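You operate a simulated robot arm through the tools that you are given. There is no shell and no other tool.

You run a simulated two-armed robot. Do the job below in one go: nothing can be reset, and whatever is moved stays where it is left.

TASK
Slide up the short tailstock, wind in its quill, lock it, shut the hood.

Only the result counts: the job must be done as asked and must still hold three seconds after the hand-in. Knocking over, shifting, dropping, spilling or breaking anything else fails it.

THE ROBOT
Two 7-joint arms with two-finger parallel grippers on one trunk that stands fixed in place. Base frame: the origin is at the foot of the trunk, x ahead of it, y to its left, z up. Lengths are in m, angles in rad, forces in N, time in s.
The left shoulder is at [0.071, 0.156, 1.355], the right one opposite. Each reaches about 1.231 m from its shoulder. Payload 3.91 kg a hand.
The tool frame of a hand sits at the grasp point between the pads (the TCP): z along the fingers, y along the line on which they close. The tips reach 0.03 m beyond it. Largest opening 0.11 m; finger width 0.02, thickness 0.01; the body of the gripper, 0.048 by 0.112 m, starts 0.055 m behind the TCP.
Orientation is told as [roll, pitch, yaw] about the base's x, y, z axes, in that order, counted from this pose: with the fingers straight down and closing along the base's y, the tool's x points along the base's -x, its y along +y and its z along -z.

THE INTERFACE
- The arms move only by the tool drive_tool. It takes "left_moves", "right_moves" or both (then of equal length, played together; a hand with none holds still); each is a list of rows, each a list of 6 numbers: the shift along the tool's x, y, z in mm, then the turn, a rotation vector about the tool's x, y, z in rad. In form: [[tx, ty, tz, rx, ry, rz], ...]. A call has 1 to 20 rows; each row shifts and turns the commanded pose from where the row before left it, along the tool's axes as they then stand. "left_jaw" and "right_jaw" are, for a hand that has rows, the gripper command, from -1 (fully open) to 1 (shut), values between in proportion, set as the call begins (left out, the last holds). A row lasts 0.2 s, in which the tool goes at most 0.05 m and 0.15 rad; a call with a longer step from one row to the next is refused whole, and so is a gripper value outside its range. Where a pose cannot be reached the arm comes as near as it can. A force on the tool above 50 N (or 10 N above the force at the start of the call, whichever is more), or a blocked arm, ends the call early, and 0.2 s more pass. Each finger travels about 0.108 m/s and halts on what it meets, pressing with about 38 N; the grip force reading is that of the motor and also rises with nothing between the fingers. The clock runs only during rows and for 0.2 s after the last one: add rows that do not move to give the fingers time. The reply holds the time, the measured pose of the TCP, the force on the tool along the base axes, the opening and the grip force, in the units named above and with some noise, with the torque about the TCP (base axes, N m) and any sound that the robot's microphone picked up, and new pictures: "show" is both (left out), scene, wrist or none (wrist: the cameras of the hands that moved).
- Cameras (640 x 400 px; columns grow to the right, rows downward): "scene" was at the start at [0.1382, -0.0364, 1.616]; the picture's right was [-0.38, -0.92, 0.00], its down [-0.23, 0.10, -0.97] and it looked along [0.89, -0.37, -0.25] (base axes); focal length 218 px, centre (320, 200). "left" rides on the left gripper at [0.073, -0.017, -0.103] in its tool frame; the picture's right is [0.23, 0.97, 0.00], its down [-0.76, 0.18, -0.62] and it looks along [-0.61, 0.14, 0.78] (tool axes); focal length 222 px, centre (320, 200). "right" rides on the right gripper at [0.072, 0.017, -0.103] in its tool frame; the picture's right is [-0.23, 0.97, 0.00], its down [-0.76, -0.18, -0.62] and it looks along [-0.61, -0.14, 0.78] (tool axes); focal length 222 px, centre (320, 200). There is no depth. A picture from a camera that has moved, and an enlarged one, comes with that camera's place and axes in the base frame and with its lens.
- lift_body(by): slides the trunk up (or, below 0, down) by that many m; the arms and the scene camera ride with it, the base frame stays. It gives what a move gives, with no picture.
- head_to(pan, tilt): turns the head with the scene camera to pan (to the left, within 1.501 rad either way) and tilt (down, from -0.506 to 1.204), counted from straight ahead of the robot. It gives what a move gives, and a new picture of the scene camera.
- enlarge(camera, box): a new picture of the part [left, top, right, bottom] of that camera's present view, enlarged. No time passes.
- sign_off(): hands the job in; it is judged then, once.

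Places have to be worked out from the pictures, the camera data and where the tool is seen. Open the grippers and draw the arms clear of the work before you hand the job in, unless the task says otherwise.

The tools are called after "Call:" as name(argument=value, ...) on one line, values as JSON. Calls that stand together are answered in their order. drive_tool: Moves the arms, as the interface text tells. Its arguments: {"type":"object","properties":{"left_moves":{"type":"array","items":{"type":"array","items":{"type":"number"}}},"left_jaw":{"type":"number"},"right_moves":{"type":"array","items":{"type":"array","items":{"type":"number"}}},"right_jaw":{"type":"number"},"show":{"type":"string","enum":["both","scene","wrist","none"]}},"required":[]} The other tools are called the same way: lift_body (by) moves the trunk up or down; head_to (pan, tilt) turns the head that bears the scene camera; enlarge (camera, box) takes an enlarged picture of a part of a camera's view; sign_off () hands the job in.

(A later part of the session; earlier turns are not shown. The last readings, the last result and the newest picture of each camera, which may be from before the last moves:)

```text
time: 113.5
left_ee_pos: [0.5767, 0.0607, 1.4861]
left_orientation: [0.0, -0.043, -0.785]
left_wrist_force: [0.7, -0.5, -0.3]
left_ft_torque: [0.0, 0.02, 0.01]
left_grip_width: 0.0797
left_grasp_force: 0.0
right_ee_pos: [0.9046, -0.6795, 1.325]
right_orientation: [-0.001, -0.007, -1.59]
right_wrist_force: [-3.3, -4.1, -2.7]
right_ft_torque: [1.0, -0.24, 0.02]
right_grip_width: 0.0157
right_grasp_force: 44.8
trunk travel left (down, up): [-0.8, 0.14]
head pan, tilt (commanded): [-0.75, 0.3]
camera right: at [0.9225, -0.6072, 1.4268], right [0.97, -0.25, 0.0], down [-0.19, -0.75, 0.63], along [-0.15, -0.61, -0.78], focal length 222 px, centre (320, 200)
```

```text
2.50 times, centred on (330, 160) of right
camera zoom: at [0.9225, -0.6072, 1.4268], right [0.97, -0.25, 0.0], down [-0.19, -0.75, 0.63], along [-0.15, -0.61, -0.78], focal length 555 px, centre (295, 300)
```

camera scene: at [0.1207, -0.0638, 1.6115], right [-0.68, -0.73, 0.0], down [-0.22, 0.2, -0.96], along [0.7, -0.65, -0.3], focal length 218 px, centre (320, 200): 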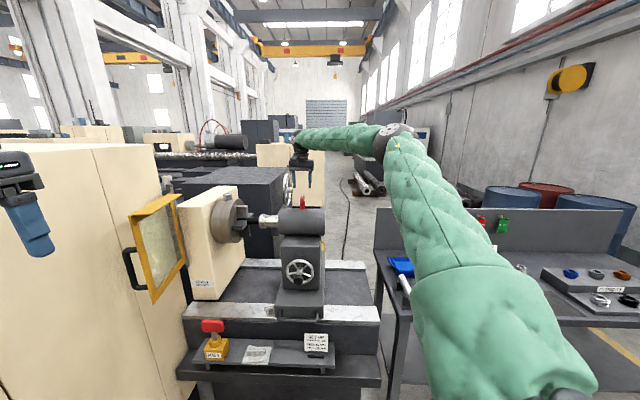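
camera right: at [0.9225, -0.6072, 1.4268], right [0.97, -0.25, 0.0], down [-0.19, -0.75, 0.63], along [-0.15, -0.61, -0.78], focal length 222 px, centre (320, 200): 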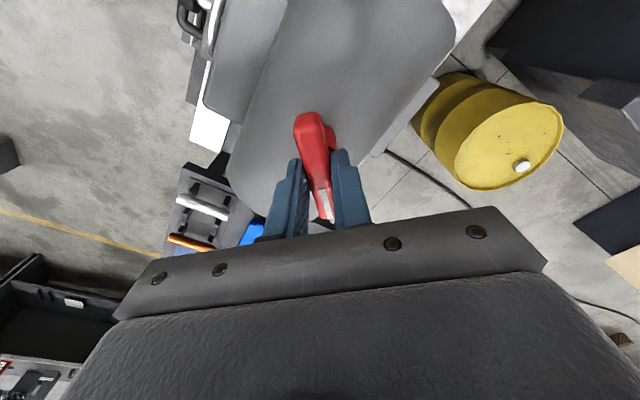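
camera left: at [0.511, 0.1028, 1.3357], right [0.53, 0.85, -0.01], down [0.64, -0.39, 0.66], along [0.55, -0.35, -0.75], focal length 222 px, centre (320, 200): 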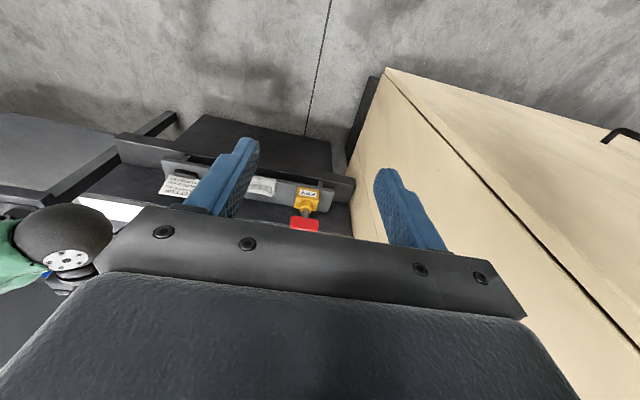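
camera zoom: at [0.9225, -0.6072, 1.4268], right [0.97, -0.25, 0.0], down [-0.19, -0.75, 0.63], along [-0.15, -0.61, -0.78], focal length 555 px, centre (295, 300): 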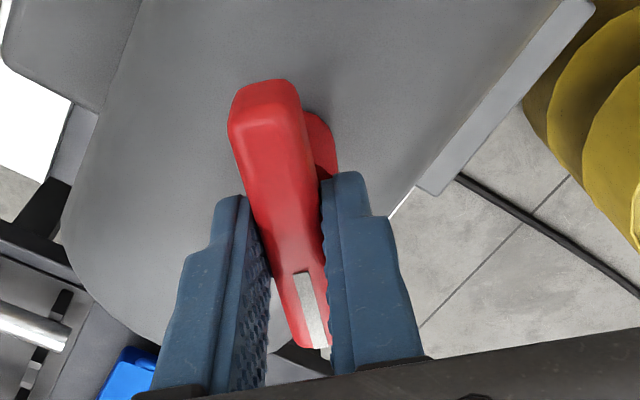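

At 0.8 rad total with no resistance. I continue toward 90° and watch for the stop.

Call:
drive_tool(right_moves=[[0, 0, 0, 0, 0, 0.1], [0, 0, 0, 0, 0, 0.1], [0, 0, 0, 0, 0, 0.1], [0, 0, 0, 0, 0, 0.1], [0, 0, 0, 0, 0, 0.1], [0, 0, 0, 0, 0, 0.1], [0, 0, 0, 0, 0, 0.1], [0, 0, 0, 0, 0, 0]], show="wrist")

Call:
enlarge(camera="right", box=[240, 80, 420, 240])

```text
time: 115.3
left_ee_pos: [0.5763, 0.0593, 1.4879]
left_orientation: [0.001, -0.046, -0.783]
left_wrist_force: [-0.6, 0.4, -0.5]
left_ft_torque: [-0.01, 0.02, 0.0]
left_grip_width: 0.0796
left_grasp_force: 0.0
right_ee_pos: [0.9048, -0.679, 1.3246]
right_orientation: [0.002, -0.005, -2.289]
right_wrist_force: [-8.6, -1.7, -5.0]
right_ft_torque: [-0.76, 1.14, 0.05]
right_grip_width: 0.0156
right_grasp_force: 45.4
trunk travel left (down, up): [-0.8, 0.14]
head pan, tilt (commanded): [-0.75, 0.3]
camera right: at [0.9647, -0.6359, 1.4268], right [0.58, -0.81, 0.0], down [-0.63, -0.45, 0.63], along [-0.51, -0.37, -0.78], focal length 222 px, centre (320, 200)
```

right: 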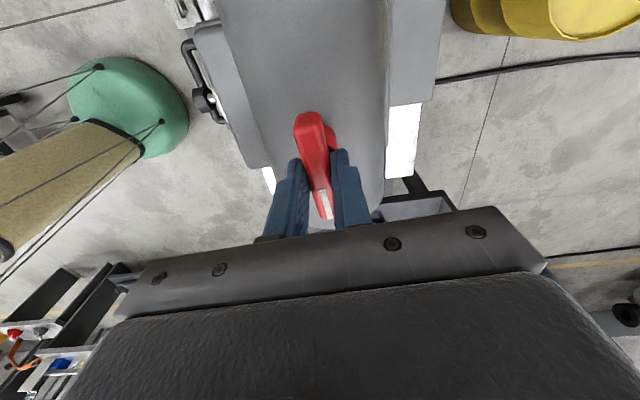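

```text
2.50 times, centred on (330, 160) of right
camera zoom: at [0.9647, -0.6359, 1.4268], right [0.58, -0.81, 0.0], down [-0.63, -0.45, 0.63], along [-0.51, -0.37, -0.78], focal length 555 px, centre (295, 300)
```

zoom: 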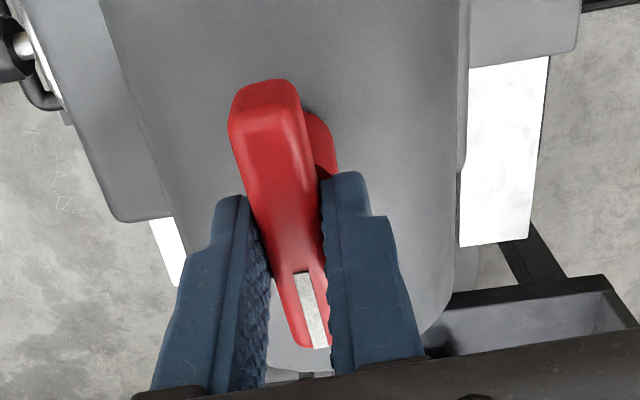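

1.5 rad so far with no stop. I add 0.25 rad in small steps to feel for it.

Call:
drive_tool(right_moves=[[0, 0, 0, 0, 0, 0.08], [0, 0, 0, 0, 0, 0.08], [0, 0, 0, 0, 0, 0.08], [0, 0, 0, 0, 0, 0]], show="wrist")

Call:
enlarge(camera="right", box=[240, 80, 420, 240])

```text
time: 116.3
left_ee_pos: [0.5776, 0.061, 1.4865]
left_orientation: [-0.001, -0.045, -0.784]
left_wrist_force: [-0.4, 0.4, -0.7]
left_ft_torque: [0.01, 0.0, 0.0]
left_grip_width: 0.0797
left_grasp_force: 0.1
right_ee_pos: [0.9057, -0.679, 1.3256]
right_orientation: [0.005, -0.003, -2.53]
right_wrist_force: [-3.9, 0.6, -6.7]
right_ft_torque: [0.5, -0.16, 1.25]
right_grip_width: 0.0189
right_grasp_force: 45.3
trunk travel left (down, up): [-0.8, 0.14]
head pan, tilt (commanded): [-0.75, 0.3]
camera right: at [0.9741, -0.6506, 1.427], right [0.37, -0.93, 0.0], down [-0.72, -0.29, 0.63], along [-0.58, -0.24, -0.78], focal length 222 px, centre (320, 200)
```

right: 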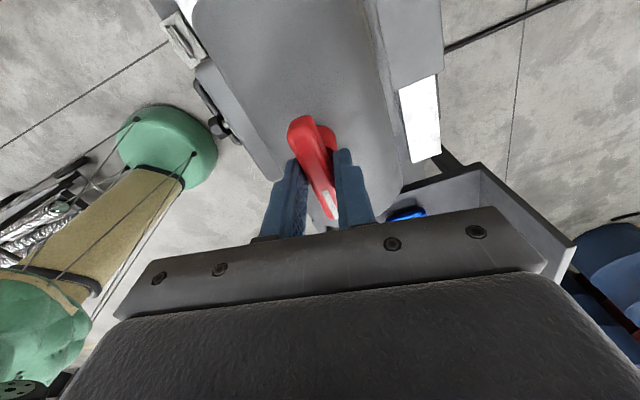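

```text
2.50 times, centred on (330, 160) of right
camera zoom: at [0.9741, -0.6506, 1.427], right [0.37, -0.93, 0.0], down [-0.72, -0.29, 0.63], along [-0.58, -0.24, -0.78], focal length 555 px, centre (295, 300)
```

zoom: 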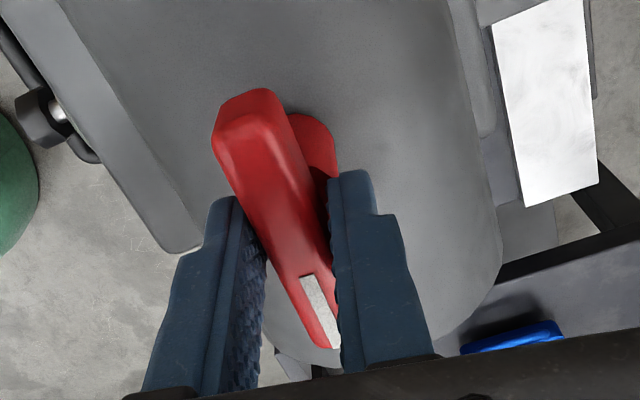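

The bar now resists (1.25 N·m, it pivots in the fingers), so the stop is at about 90° with the mark pointing away from the chuck. I relax the twist, then test with a gentle 3 mm pull along -a whether the tailstock is now held.

Call:
drive_tool(right_moves=[[0, 0, 0, 0, 0, -0.08], [0, 0, 0, 0, 0, -0.08], [0, 0, 0, 0, 0, 0]], show="none")

Call:
drive_tool(right_moves=[[-1.5, 0.3, 0, 0, 0, 0], [-1.5, 0.2, 0, 0, 0, 0], [0, 0, 0, 0, 0, 0]], show="none")

```text
time: 117.1
left_ee_pos: [0.5784, 0.0615, 1.4873]
left_orientation: [0.001, -0.045, -0.783]
left_wrist_force: [1.3, 0.1, 0.8]
left_ft_torque: [0.02, 0.0, -0.02]
left_grip_width: 0.0799
left_grasp_force: 0.2
right_ee_pos: [0.9069, -0.6772, 1.3246]
right_orientation: [0.002, -0.006, -2.368]
right_wrist_force: [-0.1, 4.1, -6.3]
right_ft_torque: [1.03, -0.28, 0.5]
right_grip_width: 0.0157
right_grasp_force: 44.6
trunk travel left (down, up): [-0.8, 0.14]
head pan, tilt (commanded): [-0.75, 0.3]
```

```text
time: 117.9
left_ee_pos: [0.5798, 0.0631, 1.487]
left_orientation: [-0.002, -0.046, -0.784]
left_wrist_force: [-0.5, 0.0, 0.0]
left_ft_torque: [0.0, -0.02, 0.01]
left_grip_width: 0.0799
left_grasp_force: 0.0
right_ee_pos: [0.9065, -0.6779, 1.326]
right_orientation: [0.004, -0.006, -2.37]
right_wrist_force: [13.7, 20.5, -7.6]
right_ft_torque: [1.31, -0.57, 0.55]
right_grip_width: 0.0156
right_grasp_force: 44.9
trunk travel left (down, up): [-0.8, 0.14]
head pan, tilt (commanded): [-0.75, 0.3]
```

The tailstock now holds against the pull (24 N, under 1 mm of motion), so it is locked. I undo the pull, open the jaws and lift straight off the lever.

Call:
drive_tool(right_moves=[[3, -0.5, 0, 0, 0, 0], [0, 0, 0, 0, 0, 0]], show="none")

Call:
drive_tool(right_moves=[[0, 0, 0, 0, 0, 0], [0, 0, 0, 0, 0, 0], [0, 0, 0, 0, 0, 0], [0, 0, -25, 0, 0, 0], [0, 0, -40, 0, 0, 0], [0, 0, -40, 0, 0, 0], [0, 0, 0, 0, 0, 0]], right_jaw=-0.1)

Call:
enlarge(camera="scene", box=[225, 150, 345, 250])

```text
time: 118.5
left_ee_pos: [0.5788, 0.0631, 1.4868]
left_orientation: [-0.001, -0.043, -0.782]
left_wrist_force: [0.7, 0.0, 0.1]
left_ft_torque: [0.03, -0.05, 0.01]
left_grip_width: 0.0798
left_grasp_force: 0.0
right_ee_pos: [0.9059, -0.678, 1.3255]
right_orientation: [0.003, -0.008, -2.372]
right_wrist_force: [5.8, 12.3, -4.9]
right_ft_torque: [0.48, 0.18, 0.65]
right_grip_width: 0.0156
right_grasp_force: 44.8
trunk travel left (down, up): [-0.8, 0.14]
head pan, tilt (commanded): [-0.75, 0.3]
```

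```text
time: 120.1
left_ee_pos: [0.5776, 0.0615, 1.4864]
left_orientation: [0.001, -0.044, -0.784]
left_wrist_force: [0.4, -0.3, 1.2]
left_ft_torque: [-0.04, 0.0, -0.01]
left_grip_width: 0.0801
left_grasp_force: 0.0
right_ee_pos: [0.9054, -0.6783, 1.4301]
right_orientation: [0.001, -0.005, -2.369]
right_wrist_force: [0.6, -0.4, -0.2]
right_ft_torque: [0.03, 0.01, 0.02]
right_grip_width: 0.0606
right_grasp_force: 0.1
trunk travel left (down, up): [-0.8, 0.14]
head pan, tilt (commanded): [-0.75, 0.3]
camera scene: at [0.1209, -0.0649, 1.6114], right [-0.68, -0.73, 0.0], down [-0.22, 0.2, -0.95], along [0.7, -0.65, -0.3], focal length 218 px, centre (320, 200)
camera right: at [0.969, -0.6408, 1.5319], right [0.52, -0.86, 0.0], down [-0.67, -0.4, 0.63], along [-0.54, -0.33, -0.78], focal length 222 px, centre (320, 200)
```

scene: 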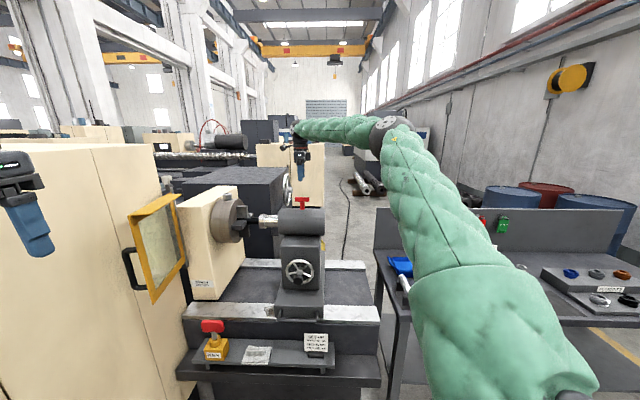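
right: 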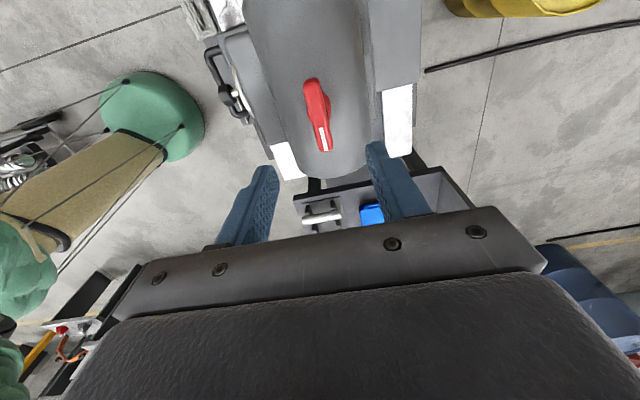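

```text
4.00 times, centred on (285, 200) of scene
camera zoom: at [0.1209, -0.0649, 1.6114], right [-0.68, -0.73, 0.0], down [-0.22, 0.2, -0.95], along [0.7, -0.65, -0.3], focal length 871 px, centre (460, 200)
```

zoom: 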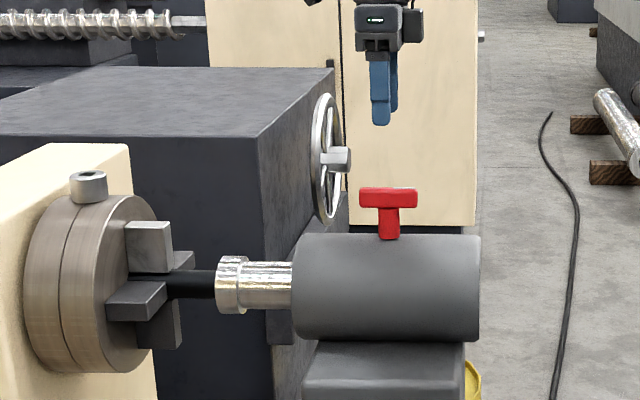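

The lever now lies along the axis, the quill nose sits at the stub, and the tailstock is locked. I withdraw the right hand up and away to its parking place.

Call:
drive_tool(right_moves=[[0, 0, -40, 0, 0, 0], [0, 0, -40, 0, 0, 0], [0, 0, -40, 0, 0, 0], [0, 0, -40, 0, 0, 0], [-31, -34, 0, 0, 0, -0.1], [-31, -34, 0, 0, 0, 0], [-31, -34, 0, 0, 0, 0], [-31, -34, 0, 0, 0, 0], [-31, -34, 0, 0, 0, 0], [-31, -34, 0, 0, 0, 0], [-31, -34, 0, 0, 0, 0], [-31, -34, 0, 0, 0, 0]], show="none")

Call:
head_to(pan=-0.3, tilt=0.4)

Call:
enlarge(camera="scene", box=[200, 110, 380, 290])

```text
time: 122.7
left_ee_pos: [0.5745, 0.0607, 1.4889]
left_orientation: [0.002, -0.047, -0.783]
left_wrist_force: [0.2, -0.5, 1.0]
left_ft_torque: [-0.07, -0.05, -0.01]
left_grip_width: 0.0799
left_grasp_force: 0.1
right_ee_pos: [0.5361, -0.6865, 1.5911]
right_orientation: [0.004, -0.006, -2.268]
right_wrist_force: [-0.9, 0.1, 0.1]
right_ft_torque: [0.0, 0.01, -0.03]
right_grip_width: 0.0603
right_grasp_force: 0.0
trunk travel left (down, up): [-0.8, 0.14]
head pan, tilt (commanded): [-0.75, 0.3]
```

```text
time: 123.6
left_ee_pos: [0.5778, 0.0618, 1.4863]
left_orientation: [-0.001, -0.045, -0.784]
left_wrist_force: [-0.5, 0.1, -0.5]
left_ft_torque: [-0.01, 0.02, -0.01]
left_grip_width: 0.0798
left_grasp_force: 0.1
right_ee_pos: [0.5394, -0.6879, 1.5908]
right_orientation: [0.003, -0.005, -2.269]
right_wrist_force: [-0.7, 0.3, 1.6]
right_ft_torque: [0.02, 0.01, -0.01]
right_grip_width: 0.0607
right_grasp_force: 0.1
trunk travel left (down, up): [-0.8, 0.14]
head pan, tilt (commanded): [-0.3, 0.4]
camera scene: at [0.1411, -0.028, 1.6022], right [-0.3, -0.96, 0.0], down [-0.37, 0.12, -0.92], along [0.88, -0.27, -0.39], focal length 218 px, centre (320, 200)
```

scene: 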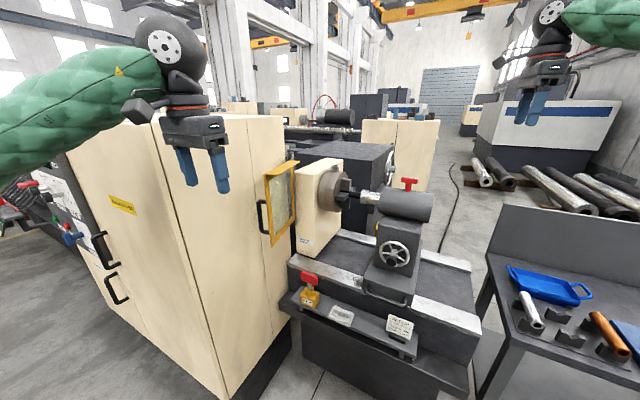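

```text
2.22 times, centred on (290, 200) of scene
camera zoom: at [0.1411, -0.028, 1.6022], right [-0.3, -0.96, 0.0], down [-0.37, 0.12, -0.92], along [0.88, -0.27, -0.39], focal length 484 px, centre (387, 200)
```

zoom: 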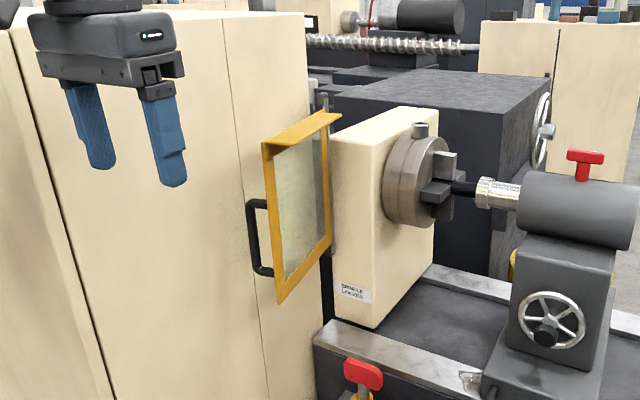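

The hood is well seen now. I enlarge it further for measuring, and look at what the left wrist camera sees.

Call:
enlarge(camera="scene", box=[245, 145, 345, 255])

Call:
enlarge(camera="left", box=[0, 0, 640, 400])

```text
3.64 times, centred on (295, 200) of scene
camera zoom: at [0.1411, -0.028, 1.6022], right [-0.3, -0.96, 0.0], down [-0.37, 0.12, -0.92], along [0.88, -0.27, -0.39], focal length 792 px, centre (411, 200)
```

zoom: 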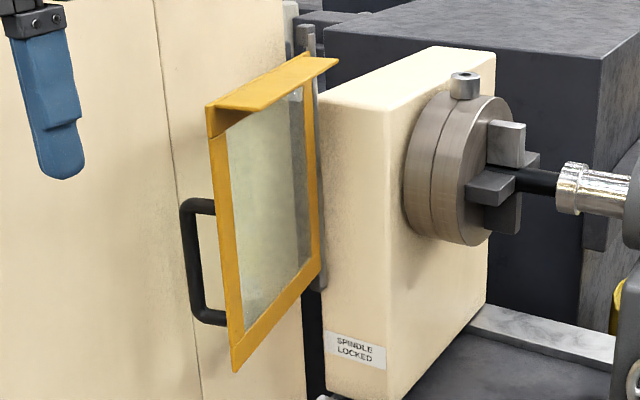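

```text
1.00 times, centred on (320, 200) of left (not enlarged: the box is as wide or as high as the picture)
camera zoom: at [0.5109, 0.104, 1.5858], right [0.53, 0.85, -0.01], down [0.64, -0.39, 0.66], along [0.55, -0.35, -0.75], focal length 222 px, centre (320, 200)
```

zoom: 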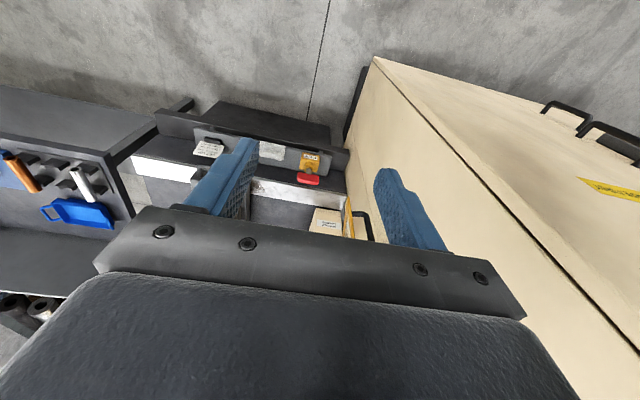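

The left wrist camera sees the hood nearly edge-on; I enlarge that part to triangulate its edges and handle.

Call:
enlarge(camera="left", box=[300, 170, 400, 250])

```text
5.00 times, centred on (350, 210) of left
camera zoom: at [0.5109, 0.104, 1.5858], right [0.53, 0.85, -0.01], down [0.64, -0.39, 0.66], along [0.55, -0.35, -0.75], focal length 1111 px, centre (170, 150)
```

zoom: 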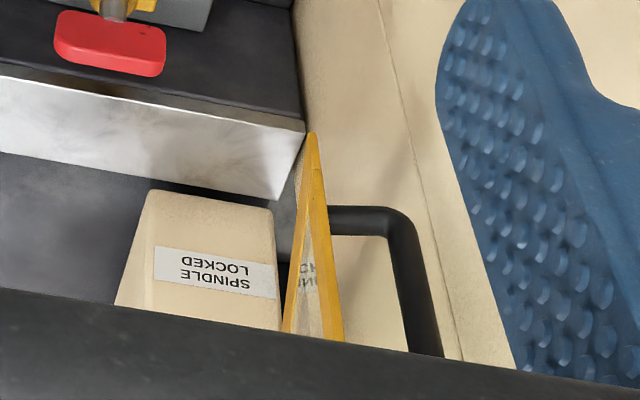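

Hood geometry: it stands open about 79°, hinge near a=0.667, n=-0.955, free edge near a=0.617, n=-0.699, z from 1.065 to 1.385; the handle bar is on its far side at a≈0.666, n≈-0.706, z 1.12–1.26. I will push it shut from the outer face with the closed left fingers, so first I bring the left hand (jaws shut) above and beyond the panel.

Call:
drive_tool(left_moves=[[0, 0, 0, 0, 0.045, 0], [-36.5, 22.5, 0, 0, 0, 0], [-36.5, 22.5, 0, 0, 0, 0], [-36.5, 22.5, 0, 0, 0, 0], [-36.5, 22.5, 0, 0, 0, 0], [-36.5, 22.5, 0, 0, 0, 0], [-36.5, 22.5, 0, 0, 0, 0], [-36.5, 22.5, 0, 0, 0, 0], [-36.5, 22.5, 0, 0, 0, 0]], left_jaw=1)

Call:
enlarge(camera="left", box=[200, 0, 500, 220])

```text
time: 125.6
left_ee_pos: [0.9042, -0.0201, 1.4847]
left_orientation: [-0.001, 0.002, -0.776]
left_wrist_force: [0.2, 0.6, 0.5]
left_ft_torque: [0.0, 0.0, 0.01]
left_grip_width: 0.0
left_grasp_force: 37.7
left hand out of reach, approached as far as the arm can: row 9
right_ee_pos: [0.5382, -0.6875, 1.5899]
right_orientation: [0.0, -0.007, -2.269]
right_wrist_force: [0.4, 0.1, 0.5]
right_ft_torque: [-0.01, 0.05, 0.01]
right_grip_width: 0.0606
right_grasp_force: 0.1
trunk travel left (down, up): [-0.8, 0.14]
head pan, tilt (commanded): [-0.3, 0.4]
camera scene: at [0.1413, -0.0299, 1.6021], right [-0.29, -0.96, 0.0], down [-0.37, 0.12, -0.92], along [0.88, -0.27, -0.39], focal length 218 px, centre (320, 200)
camera left: at [0.8407, 0.0187, 1.5869], right [0.52, 0.85, 0.0], down [0.67, -0.41, 0.62], along [0.53, -0.32, -0.78], focal length 222 px, centre (320, 200)
```

scene: 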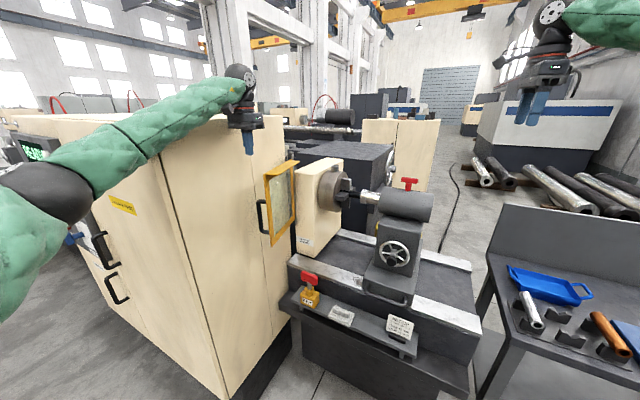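
left: 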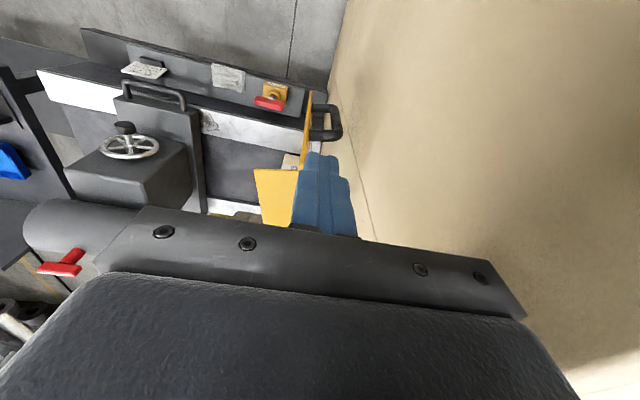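

```text
1.82 times, centred on (350, 110) of left
camera zoom: at [0.8407, 0.0187, 1.5869], right [0.52, 0.85, 0.0], down [0.67, -0.41, 0.62], along [0.53, -0.32, -0.78], focal length 404 px, centre (266, 364)
```

zoom: 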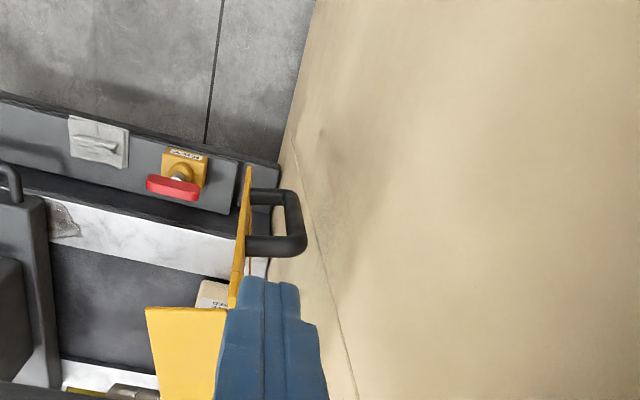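

The left arm reaches its limit with vertical fingers; tilting the fingers toward the lathe will bring its wrist back within reach. I tilt by 0.5 rad in place and shift to the outer side of the panel, still above its top.

Call:
drive_tool(left_moves=[[0, 0, 0, 0, -0.125, 0], [0, 0, 0, 0, -0.125, 0], [0, 0, 0, 0, -0.125, 0], [0, 0, 0, 0, -0.125, 0], [-11, 19, 6, 0, 0, 0], [-11, 19, 6, 0, 0, 0], [-11, 19, 6, 0, 0, 0], [-11, 19, 6, 0, 0, 0], [0, 0, 0, 0, 0, 0]])

Call:
enlarge(camera="left", box=[200, 0, 500, 240])

Call:
enlarge(camera="scene", box=[200, 60, 360, 260])

```text
time: 127.8
left_ee_pos: [0.9266, -0.0221, 1.51]
left_orientation: [0.032, -0.52, -0.806]
left_wrist_force: [-0.8, 0.9, -0.7]
left_ft_torque: [-0.01, -0.03, 0.02]
left_grip_width: 0.0
left_grasp_force: 37.1
left hand out of reach, approached as far as the arm can: row 7, 8
right_ee_pos: [0.5213, -0.6941, 1.5915]
right_orientation: [0.005, 0.005, -2.268]
right_wrist_force: [-0.6, -0.2, 0.3]
right_ft_torque: [-0.04, -0.02, -0.04]
right_grip_width: 0.0605
right_grasp_force: 0.1
trunk travel left (down, up): [-0.8, 0.14]
head pan, tilt (commanded): [-0.3, 0.4]
stopped in row 9 (left hand): the arm was blocked; the commanded pose is now the measured one
camera scene: at [0.1238, -0.0367, 1.6022], right [-0.29, -0.96, -0.01], down [-0.36, 0.12, -0.92], along [0.88, -0.27, -0.38], focal length 218 px, centre (320, 200)
camera left: at [0.8321, 0.0463, 1.5626], right [0.56, 0.83, -0.09], down [0.36, -0.14, 0.92], along [0.75, -0.55, -0.38], focal length 222 px, centre (320, 200)
```

scene: 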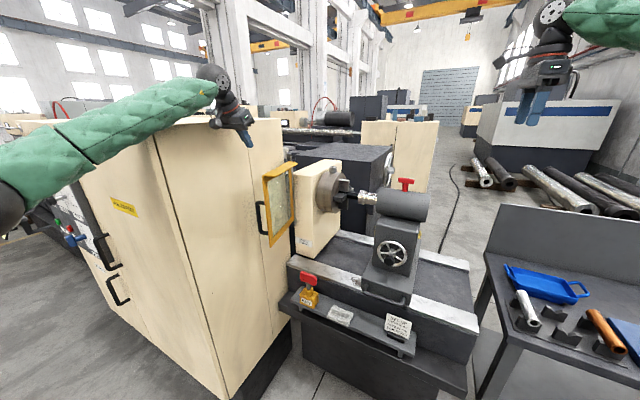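
left: 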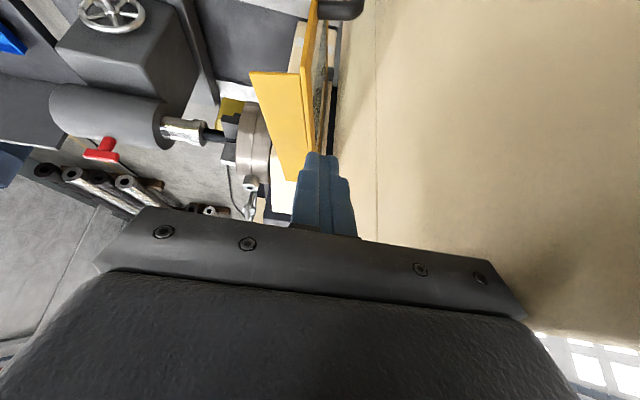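

```text
1.67 times, centred on (350, 120) of left
camera zoom: at [0.8321, 0.0463, 1.5626], right [0.56, 0.83, -0.09], down [0.36, -0.14, 0.92], along [0.75, -0.55, -0.38], focal length 370 px, centre (270, 333)
```

zoom: 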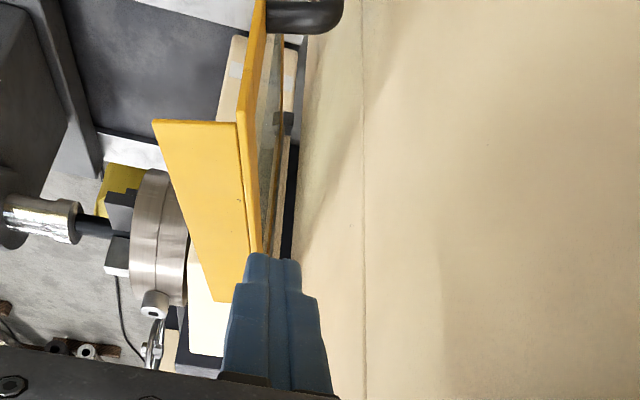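

```text
2.00 times, centred on (280, 160) of scene
camera zoom: at [0.1238, -0.0367, 1.6022], right [-0.29, -0.96, -0.01], down [-0.36, 0.12, -0.92], along [0.88, -0.27, -0.38], focal length 436 px, centre (400, 280)
```

zoom: 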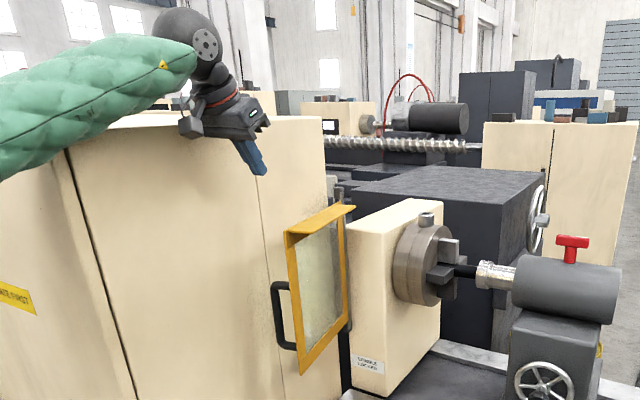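

The move was reported blocked and the whole robot seems nudged back by ~17 mm, so something of the left arm may be touching. I hold still for a moment and re-read the state.

Call:
drive_tool(left_moves=[[0, 0, 0, 0, 0, 0], [0, 0, 0, 0, 0, 0]], show="scene")

Call:
enlarge(camera="scene", box=[0, 40, 280, 240])

```text
time: 128.6
left_ee_pos: [0.9269, -0.0236, 1.5102]
left_orientation: [0.027, -0.519, -0.809]
left_wrist_force: [1.1, -1.0, -0.3]
left_ft_torque: [-0.01, -0.01, 0.0]
left_grip_width: 0.0001
left_grasp_force: 37.5
right_ee_pos: [0.5212, -0.6919, 1.5922]
right_orientation: [0.009, 0.005, -2.268]
right_wrist_force: [-0.5, -0.4, 0.7]
right_ft_torque: [-0.01, -0.07, -0.01]
right_grip_width: 0.0606
right_grasp_force: 0.0
trunk travel left (down, up): [-0.8, 0.14]
head pan, tilt (commanded): [-0.3, 0.4]
stopped in row 2 (left hand): the arm was blocked; the commanded pose is now the measured one
camera scene: at [0.1237, -0.0346, 1.6026], right [-0.29, -0.96, -0.01], down [-0.36, 0.12, -0.92], along [0.88, -0.27, -0.38], focal length 218 px, centre (320, 200)
```

scene: 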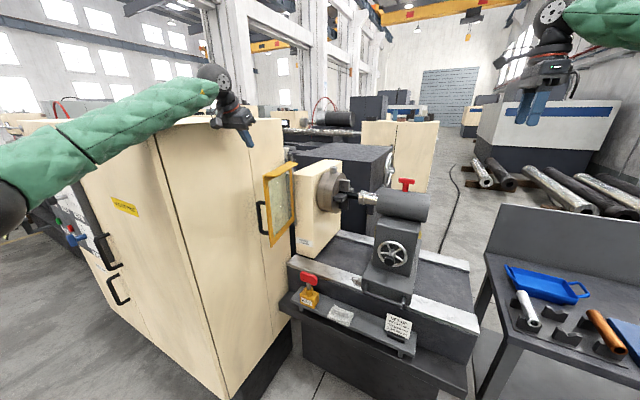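

```text
2.00 times, centred on (140, 140) of scene
camera zoom: at [0.1237, -0.0346, 1.6026], right [-0.29, -0.96, -0.01], down [-0.36, 0.12, -0.92], along [0.88, -0.27, -0.38], focal length 436 px, centre (680, 320)
```

zoom: 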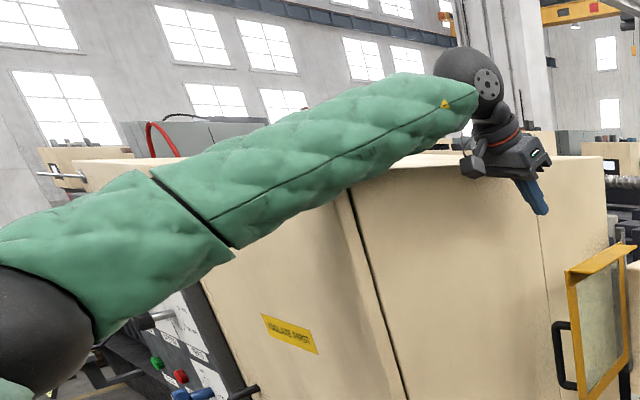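

The left arm is still pressing on something. I look left with the head to see the elbow and forearm.

Call:
head_to(pan=0.3, tilt=0.3)

```text
time: 129.6
left_ee_pos: [0.9271, -0.02, 1.5118]
left_orientation: [0.026, -0.518, -0.801]
left_wrist_force: [-0.8, -0.6, -0.6]
left_ft_torque: [-0.02, 0.01, -0.02]
left_grip_width: 0.0
left_grasp_force: 37.9
right_ee_pos: [0.5203, -0.6966, 1.5926]
right_orientation: [0.008, 0.007, -2.269]
right_wrist_force: [0.3, -0.1, -0.2]
right_ft_torque: [-0.02, -0.01, 0.0]
right_grip_width: 0.0604
right_grasp_force: 0.0
trunk travel left (down, up): [-0.8, 0.14]
head pan, tilt (commanded): [0.3, 0.3]
camera scene: at [0.1223, 0.0164, 1.6136], right [0.29, -0.96, 0.0], down [-0.27, -0.08, -0.96], along [0.92, 0.28, -0.28], focal length 218 px, centre (320, 200)
```

scene: 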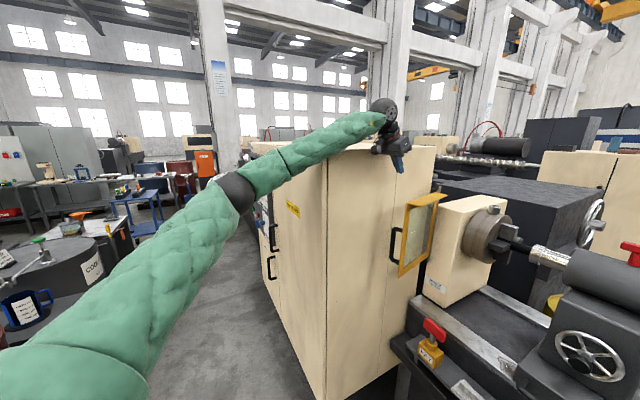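

The elbow and forearm look clear of the cabinet in this view; I zoom in around the wrist to find what could be touching.

Call:
enlarge(camera="scene", box=[330, 80, 470, 290])

Call:
enlarge(camera="scene", box=[220, 90, 420, 230])

```text
1.90 times, centred on (400, 185) of scene
camera zoom: at [0.1223, 0.0164, 1.6136], right [0.29, -0.96, 0.0], down [-0.27, -0.08, -0.96], along [0.92, 0.28, -0.28], focal length 415 px, centre (168, 229)
```

zoom: 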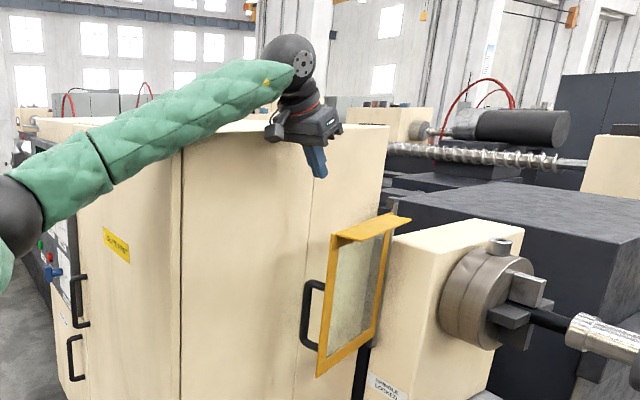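

```text
2.86 times, centred on (320, 160) of scene
camera zoom: at [0.1223, 0.0164, 1.6136], right [0.29, -0.96, 0.0], down [-0.27, -0.08, -0.96], along [0.92, 0.28, -0.28], focal length 622 px, centre (320, 314)
```

zoom: 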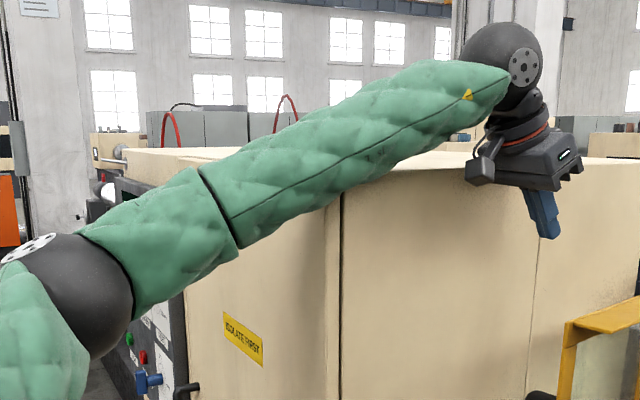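

I see now: the cabinet's corner is closer than I thought (about [0.76,0.20], side face at a≈0.68), so the left forearm was pressing on it and the hood's handle sits almost against it. I pull the left arm back the way it came.

Call:
drive_tool(left_moves=[[8, -20, -10, 0, 0, 0], [15, -25, -15, 0, 0, 0], [20, -25, -15, 0, 0, 0], [20, -25, -15, 0, 0, 0], [30, -20, -15, 0, 0, 0], [30, -20, -15, 0, 0, 0], [30, -20, -10, 0, 0, 0], [30, 0, -10, 0, 0, 0]], show="scene")

```text
time: 131.4
left_ee_pos: [0.6857, 0.0329, 1.4992]
left_orientation: [0.01, -0.515, -0.787]
left_wrist_force: [0.5, 0.3, -0.9]
left_ft_torque: [-0.07, 0.03, 0.0]
left_grip_width: 0.0
left_grasp_force: 37.3
right_ee_pos: [0.5371, -0.6815, 1.5929]
right_orientation: [0.004, -0.006, -2.269]
right_wrist_force: [-0.1, 1.0, 0.4]
right_ft_torque: [-0.06, 0.01, 0.0]
right_grip_width: 0.0604
right_grasp_force: 0.1
trunk travel left (down, up): [-0.8, 0.14]
head pan, tilt (commanded): [0.3, 0.3]
camera scene: at [0.1414, 0.0309, 1.6115], right [0.3, -0.96, 0.0], down [-0.28, -0.09, -0.95], along [0.91, 0.28, -0.3], focal length 218 px, centre (320, 200)
```

scene: 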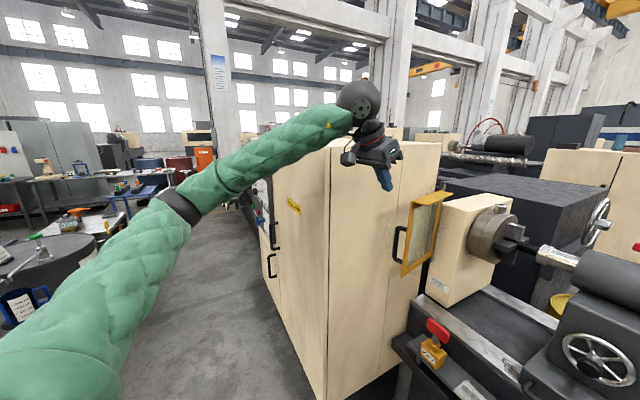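

The lean is gone and nothing moved. I straighten the left hand and draw it well back toward the robot's left side, out of the way.

Call:
drive_tool(left_moves=[[0, 0, 0, 0, 0.128, 0], [0, 0, 0, 0, 0.128, 0], [0, 0, 0, 0, 0.128, 0], [0, 0, 0, 0, 0.128, 0], [38, 4, 0, 0, 0, 0], [38, 4, 0, 0, 0, 0], [38, 4, 0, 0, 0, 0], [38, 4, 0, 0, 0, 0], [38, 4, 0, 0, 0, 0], [38, 4, 0, 0, 0, 0], [38, 4, 0, 0, 0, 0], [38, 4, 0, 0, 0, 0], [38, 4, 0, 0, 0, 0]], show="none")

Call:
head_to(pan=-0.3, tilt=0.4)

```text
time: 134.2
left_ee_pos: [0.4666, 0.2987, 1.5]
left_orientation: [0.011, -0.002, -0.785]
left_wrist_force: [-0.6, -0.3, -0.1]
left_ft_torque: [0.01, -0.05, 0.04]
left_grip_width: 0.0
left_grasp_force: 37.7
right_ee_pos: [0.535, -0.6852, 1.5922]
right_orientation: [0.004, -0.005, -2.27]
right_wrist_force: [-0.1, 0.2, -0.3]
right_ft_torque: [0.02, 0.01, 0.01]
right_grip_width: 0.0603
right_grasp_force: 0.1
trunk travel left (down, up): [-0.8, 0.14]
head pan, tilt (commanded): [0.3, 0.3]
```

```text
time: 135.2
left_ee_pos: [0.4703, 0.2968, 1.4999]
left_orientation: [0.01, -0.002, -0.785]
left_wrist_force: [0.5, 0.0, 0.2]
left_ft_torque: [0.01, 0.01, -0.01]
left_grip_width: 0.0002
left_grasp_force: 37.9
right_ee_pos: [0.5381, -0.6854, 1.5919]
right_orientation: [0.001, -0.005, -2.269]
right_wrist_force: [-1.1, 1.0, -0.8]
right_ft_torque: [0.0, -0.03, -0.02]
right_grip_width: 0.0604
right_grasp_force: 0.1
trunk travel left (down, up): [-0.8, 0.14]
head pan, tilt (commanded): [-0.3, 0.4]
camera scene: at [0.1403, -0.0277, 1.6023], right [-0.29, -0.96, 0.0], down [-0.37, 0.11, -0.92], along [0.88, -0.27, -0.39], focal length 218 px, centre (320, 200)
```

scene: 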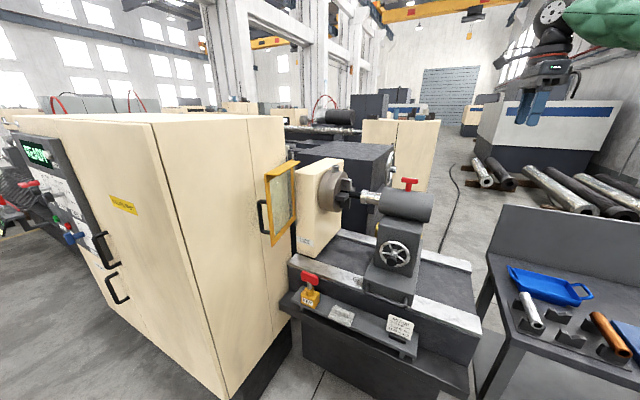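

The left side is clear. I rotate the right hand back to -45° yaw with the jaws shut and carry it over toward the hood at a safe height.

Call:
drive_tool(right_moves=[[0, 0, 0, 0, 0, -0.135], [0, 0, 0, 0, 0, -0.135], [0, 0, 0, 0, 0, -0.135], [0, 0, 0, 0, 0, -0.135], [0, 0, 0, 0, 0, -0.135], [0, 0, 0, 0, 0, -0.135], [0, 0, 0, 0, 0, -0.135], [0, 0, 0, 0, 0, -0.135], [0, 0, 0, 0, 0, -0.135], [0, 0, 0, 0, 0, -0.135], [0, 0, 0, 0, 0, -0.135], [0, 45, 0, 0, 0, 0], [0, 45, 0, 0, 0, 0], [0, 45, 0, 0, 0, 0], [0, 45, 0, 0, 0, 0], [0, 45, 0, 0, 0, 0], [0, 45, 0, 0, 0, 0], [15, 45, 0, 0, 0, 0], [15, 45, 0, 0, 0, 0], [15, 45, 0, 0, 0, 0]], right_jaw=1, show="none")

Call:
drive_tool(right_moves=[[15, 40, 0, 0, 0, 0], [20, 40, 0, 0, 0, 0], [20, 20, 0, 0, 0, 0], [0, 0, 0, 0, 0, 0]])

```text
time: 139.4
left_ee_pos: [0.4719, 0.2989, 1.4979]
left_orientation: [0.007, -0.002, -0.786]
left_wrist_force: [0.0, -0.2, 0.9]
left_ft_torque: [0.0, -0.01, 0.0]
left_grip_width: 0.0001
left_grasp_force: 37.9
right_ee_pos: [0.7949, -0.3652, 1.5873]
right_orientation: [-0.008, -0.004, -0.785]
right_wrist_force: [0.3, 0.7, 0.6]
right_ft_torque: [-0.03, 0.05, -0.02]
right_grip_width: 0.0
right_grasp_force: 37.9
trunk travel left (down, up): [-0.8, 0.14]
head pan, tilt (commanded): [-0.3, 0.4]
```

```text
time: 140.4
left_ee_pos: [0.4682, 0.2978, 1.4987]
left_orientation: [0.01, -0.001, -0.784]
left_wrist_force: [-0.2, 0.0, 0.6]
left_ft_torque: [-0.01, 0.01, 0.05]
left_grip_width: 0.0
left_grasp_force: 37.5
right_ee_pos: [0.8236, -0.257, 1.5869]
right_orientation: [-0.005, -0.002, -0.783]
right_wrist_force: [-0.4, -0.2, -0.2]
right_ft_torque: [0.01, -0.02, -0.05]
right_grip_width: 0.0
right_grasp_force: 38.0
trunk travel left (down, up): [-0.8, 0.14]
head pan, tilt (commanded): [-0.3, 0.4]
camera scene: at [0.1398, -0.0278, 1.6023], right [-0.3, -0.96, 0.0], down [-0.37, 0.11, -0.92], along [0.88, -0.27, -0.39], focal length 218 px, centre (320, 200)
camera right: at [0.784, -0.1945, 1.689], right [0.85, 0.53, 0.0], down [0.41, -0.66, 0.63], along [0.33, -0.53, -0.78], focal length 222 px, centre (320, 200)
```

scene: 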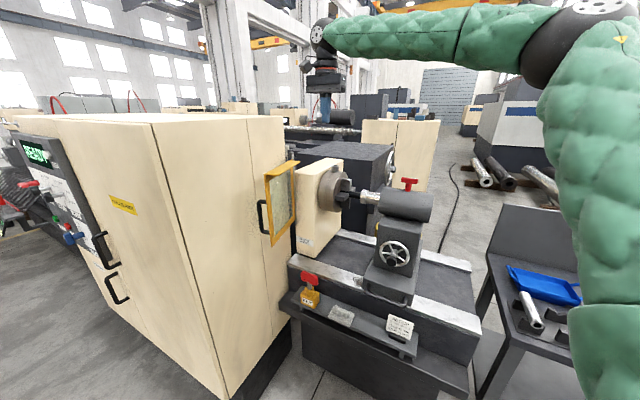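
right: 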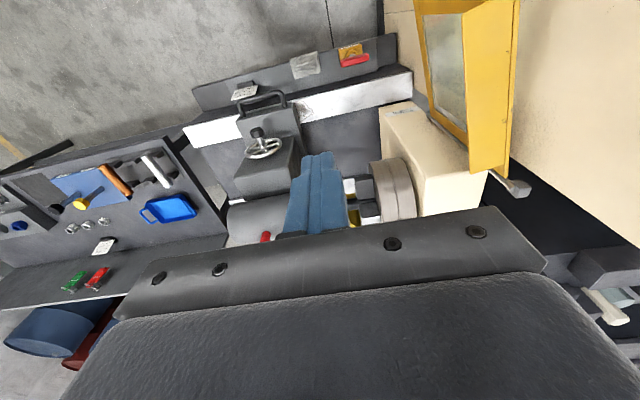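

The right wrist camera now sees the hood, its hinge and the gap to the cabinet. I enlarge to measure.

Call:
enlarge(camera="right", box=[380, 0, 560, 220])

Call:
enlarge(camera="scene", box=[250, 145, 350, 255])

```text
1.82 times, centred on (470, 110) of right
camera zoom: at [0.784, -0.1945, 1.689], right [0.85, 0.53, 0.0], down [0.41, -0.66, 0.63], along [0.33, -0.53, -0.78], focal length 404 px, centre (47, 364)
```

zoom: 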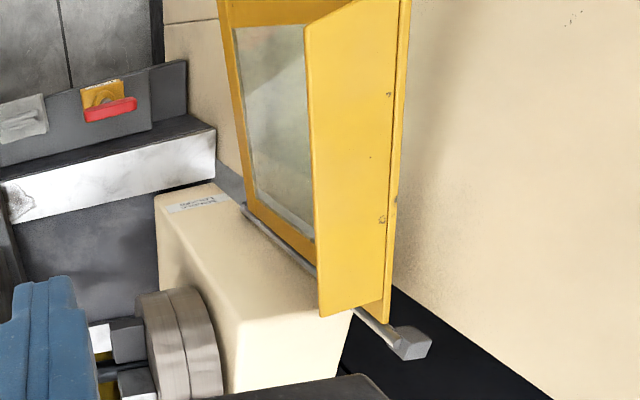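

```text
3.64 times, centred on (300, 200) of scene
camera zoom: at [0.1398, -0.0278, 1.6023], right [-0.3, -0.96, 0.0], down [-0.37, 0.11, -0.92], along [0.88, -0.27, -0.39], focal length 792 px, centre (393, 200)
```

zoom: 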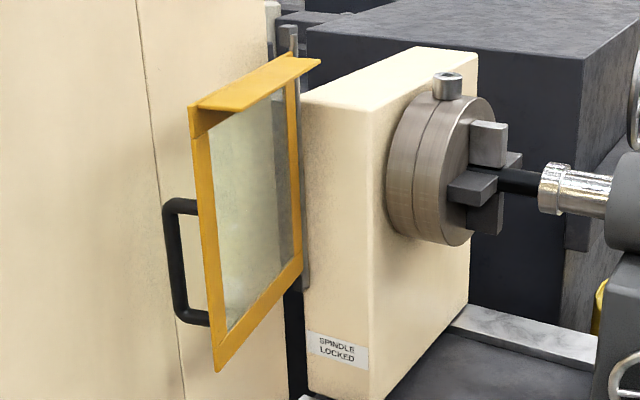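

The panel's top outer edge runs from a=0.617 at n=-0.72 to a=0.665 at n=-0.953 (z≈1.385), and the cabinet face is near a≈0.69, leaving about 70 mm for the fingertips. I tilt the right hand so its closed fingers point down and toward the cabinet, and bring it above that gap.

Call:
drive_tool(right_moves=[[0, 0, 0, -0.125, 0, 0], [0, 0, 0, -0.125, 0, 0], [0, 0, 0, -0.125, 0, 0], [0, 0, 0, -0.125, 0, 0], [4, 27.6, 35.4, 0, 0, 0], [4, 27.6, 35.4, 0, 0, 0], [4, 27.6, 35.4, 0, 0, 0], [4, 27.6, 35.4, 0, 0, 0], [4, 27.6, 35.4, 0, 0, 0], [4, 27.6, 35.4, 0, 0, 0], [0, 0, 0, 0, 0, 0]])

Call:
enlarge(camera="right", box=[200, 0, 500, 240])

Call:
enlarge(camera="scene", box=[220, 60, 360, 260])

```text
time: 142.8
left_ee_pos: [0.4695, 0.299, 1.4982]
left_orientation: [0.008, -0.002, -0.783]
left_wrist_force: [-0.1, 0.6, 0.5]
left_ft_torque: [0.0, 0.05, -0.04]
left_grip_width: 0.0
left_grasp_force: 37.3
right_ee_pos: [0.9317, -0.1251, 1.5078]
right_orientation: [0.494, -0.003, -0.783]
right_wrist_force: [0.2, -0.1, -0.1]
right_ft_torque: [-0.04, 0.01, 0.01]
right_grip_width: 0.0002
right_grasp_force: 37.7
right hand out of reach, approached as far as the arm can: row 9, 10
trunk travel left (down, up): [-0.8, 0.14]
head pan, tilt (commanded): [-0.3, 0.4]
camera scene: at [0.141, -0.0269, 1.6022], right [-0.3, -0.96, 0.0], down [-0.37, 0.11, -0.92], along [0.88, -0.27, -0.39], focal length 218 px, centre (320, 200)
camera right: at [0.8554, -0.0992, 1.6049], right [0.77, 0.45, 0.46], down [0.22, -0.86, 0.47], along [0.6, -0.26, -0.75], focal length 222 px, centre (320, 200)
```

scene: 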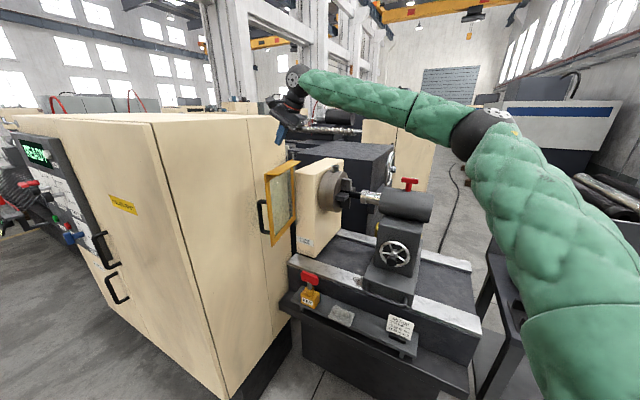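
right: 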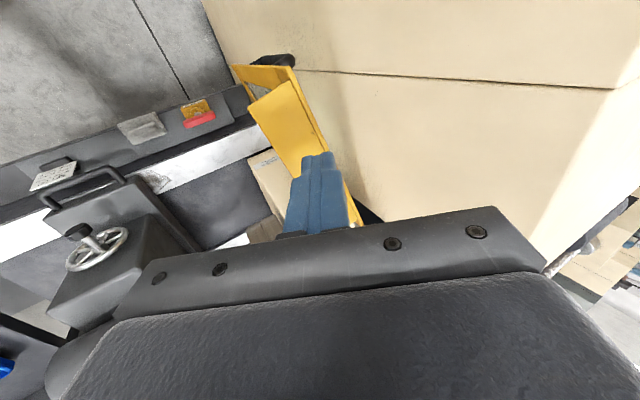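

```text
1.67 times, centred on (350, 120) of right
camera zoom: at [0.8554, -0.0992, 1.6049], right [0.77, 0.45, 0.46], down [0.22, -0.86, 0.47], along [0.6, -0.26, -0.75], focal length 370 px, centre (270, 333)
```

zoom: 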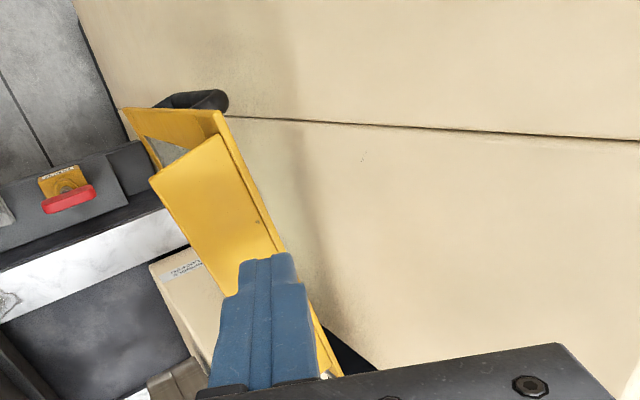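

```text
2.00 times, centred on (290, 160) of scene
camera zoom: at [0.141, -0.0269, 1.6022], right [-0.3, -0.96, 0.0], down [-0.37, 0.11, -0.92], along [0.88, -0.27, -0.39], focal length 436 px, centre (380, 280)
```

zoom: 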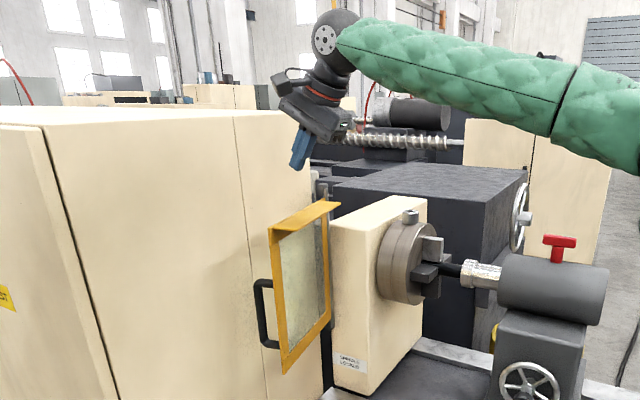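

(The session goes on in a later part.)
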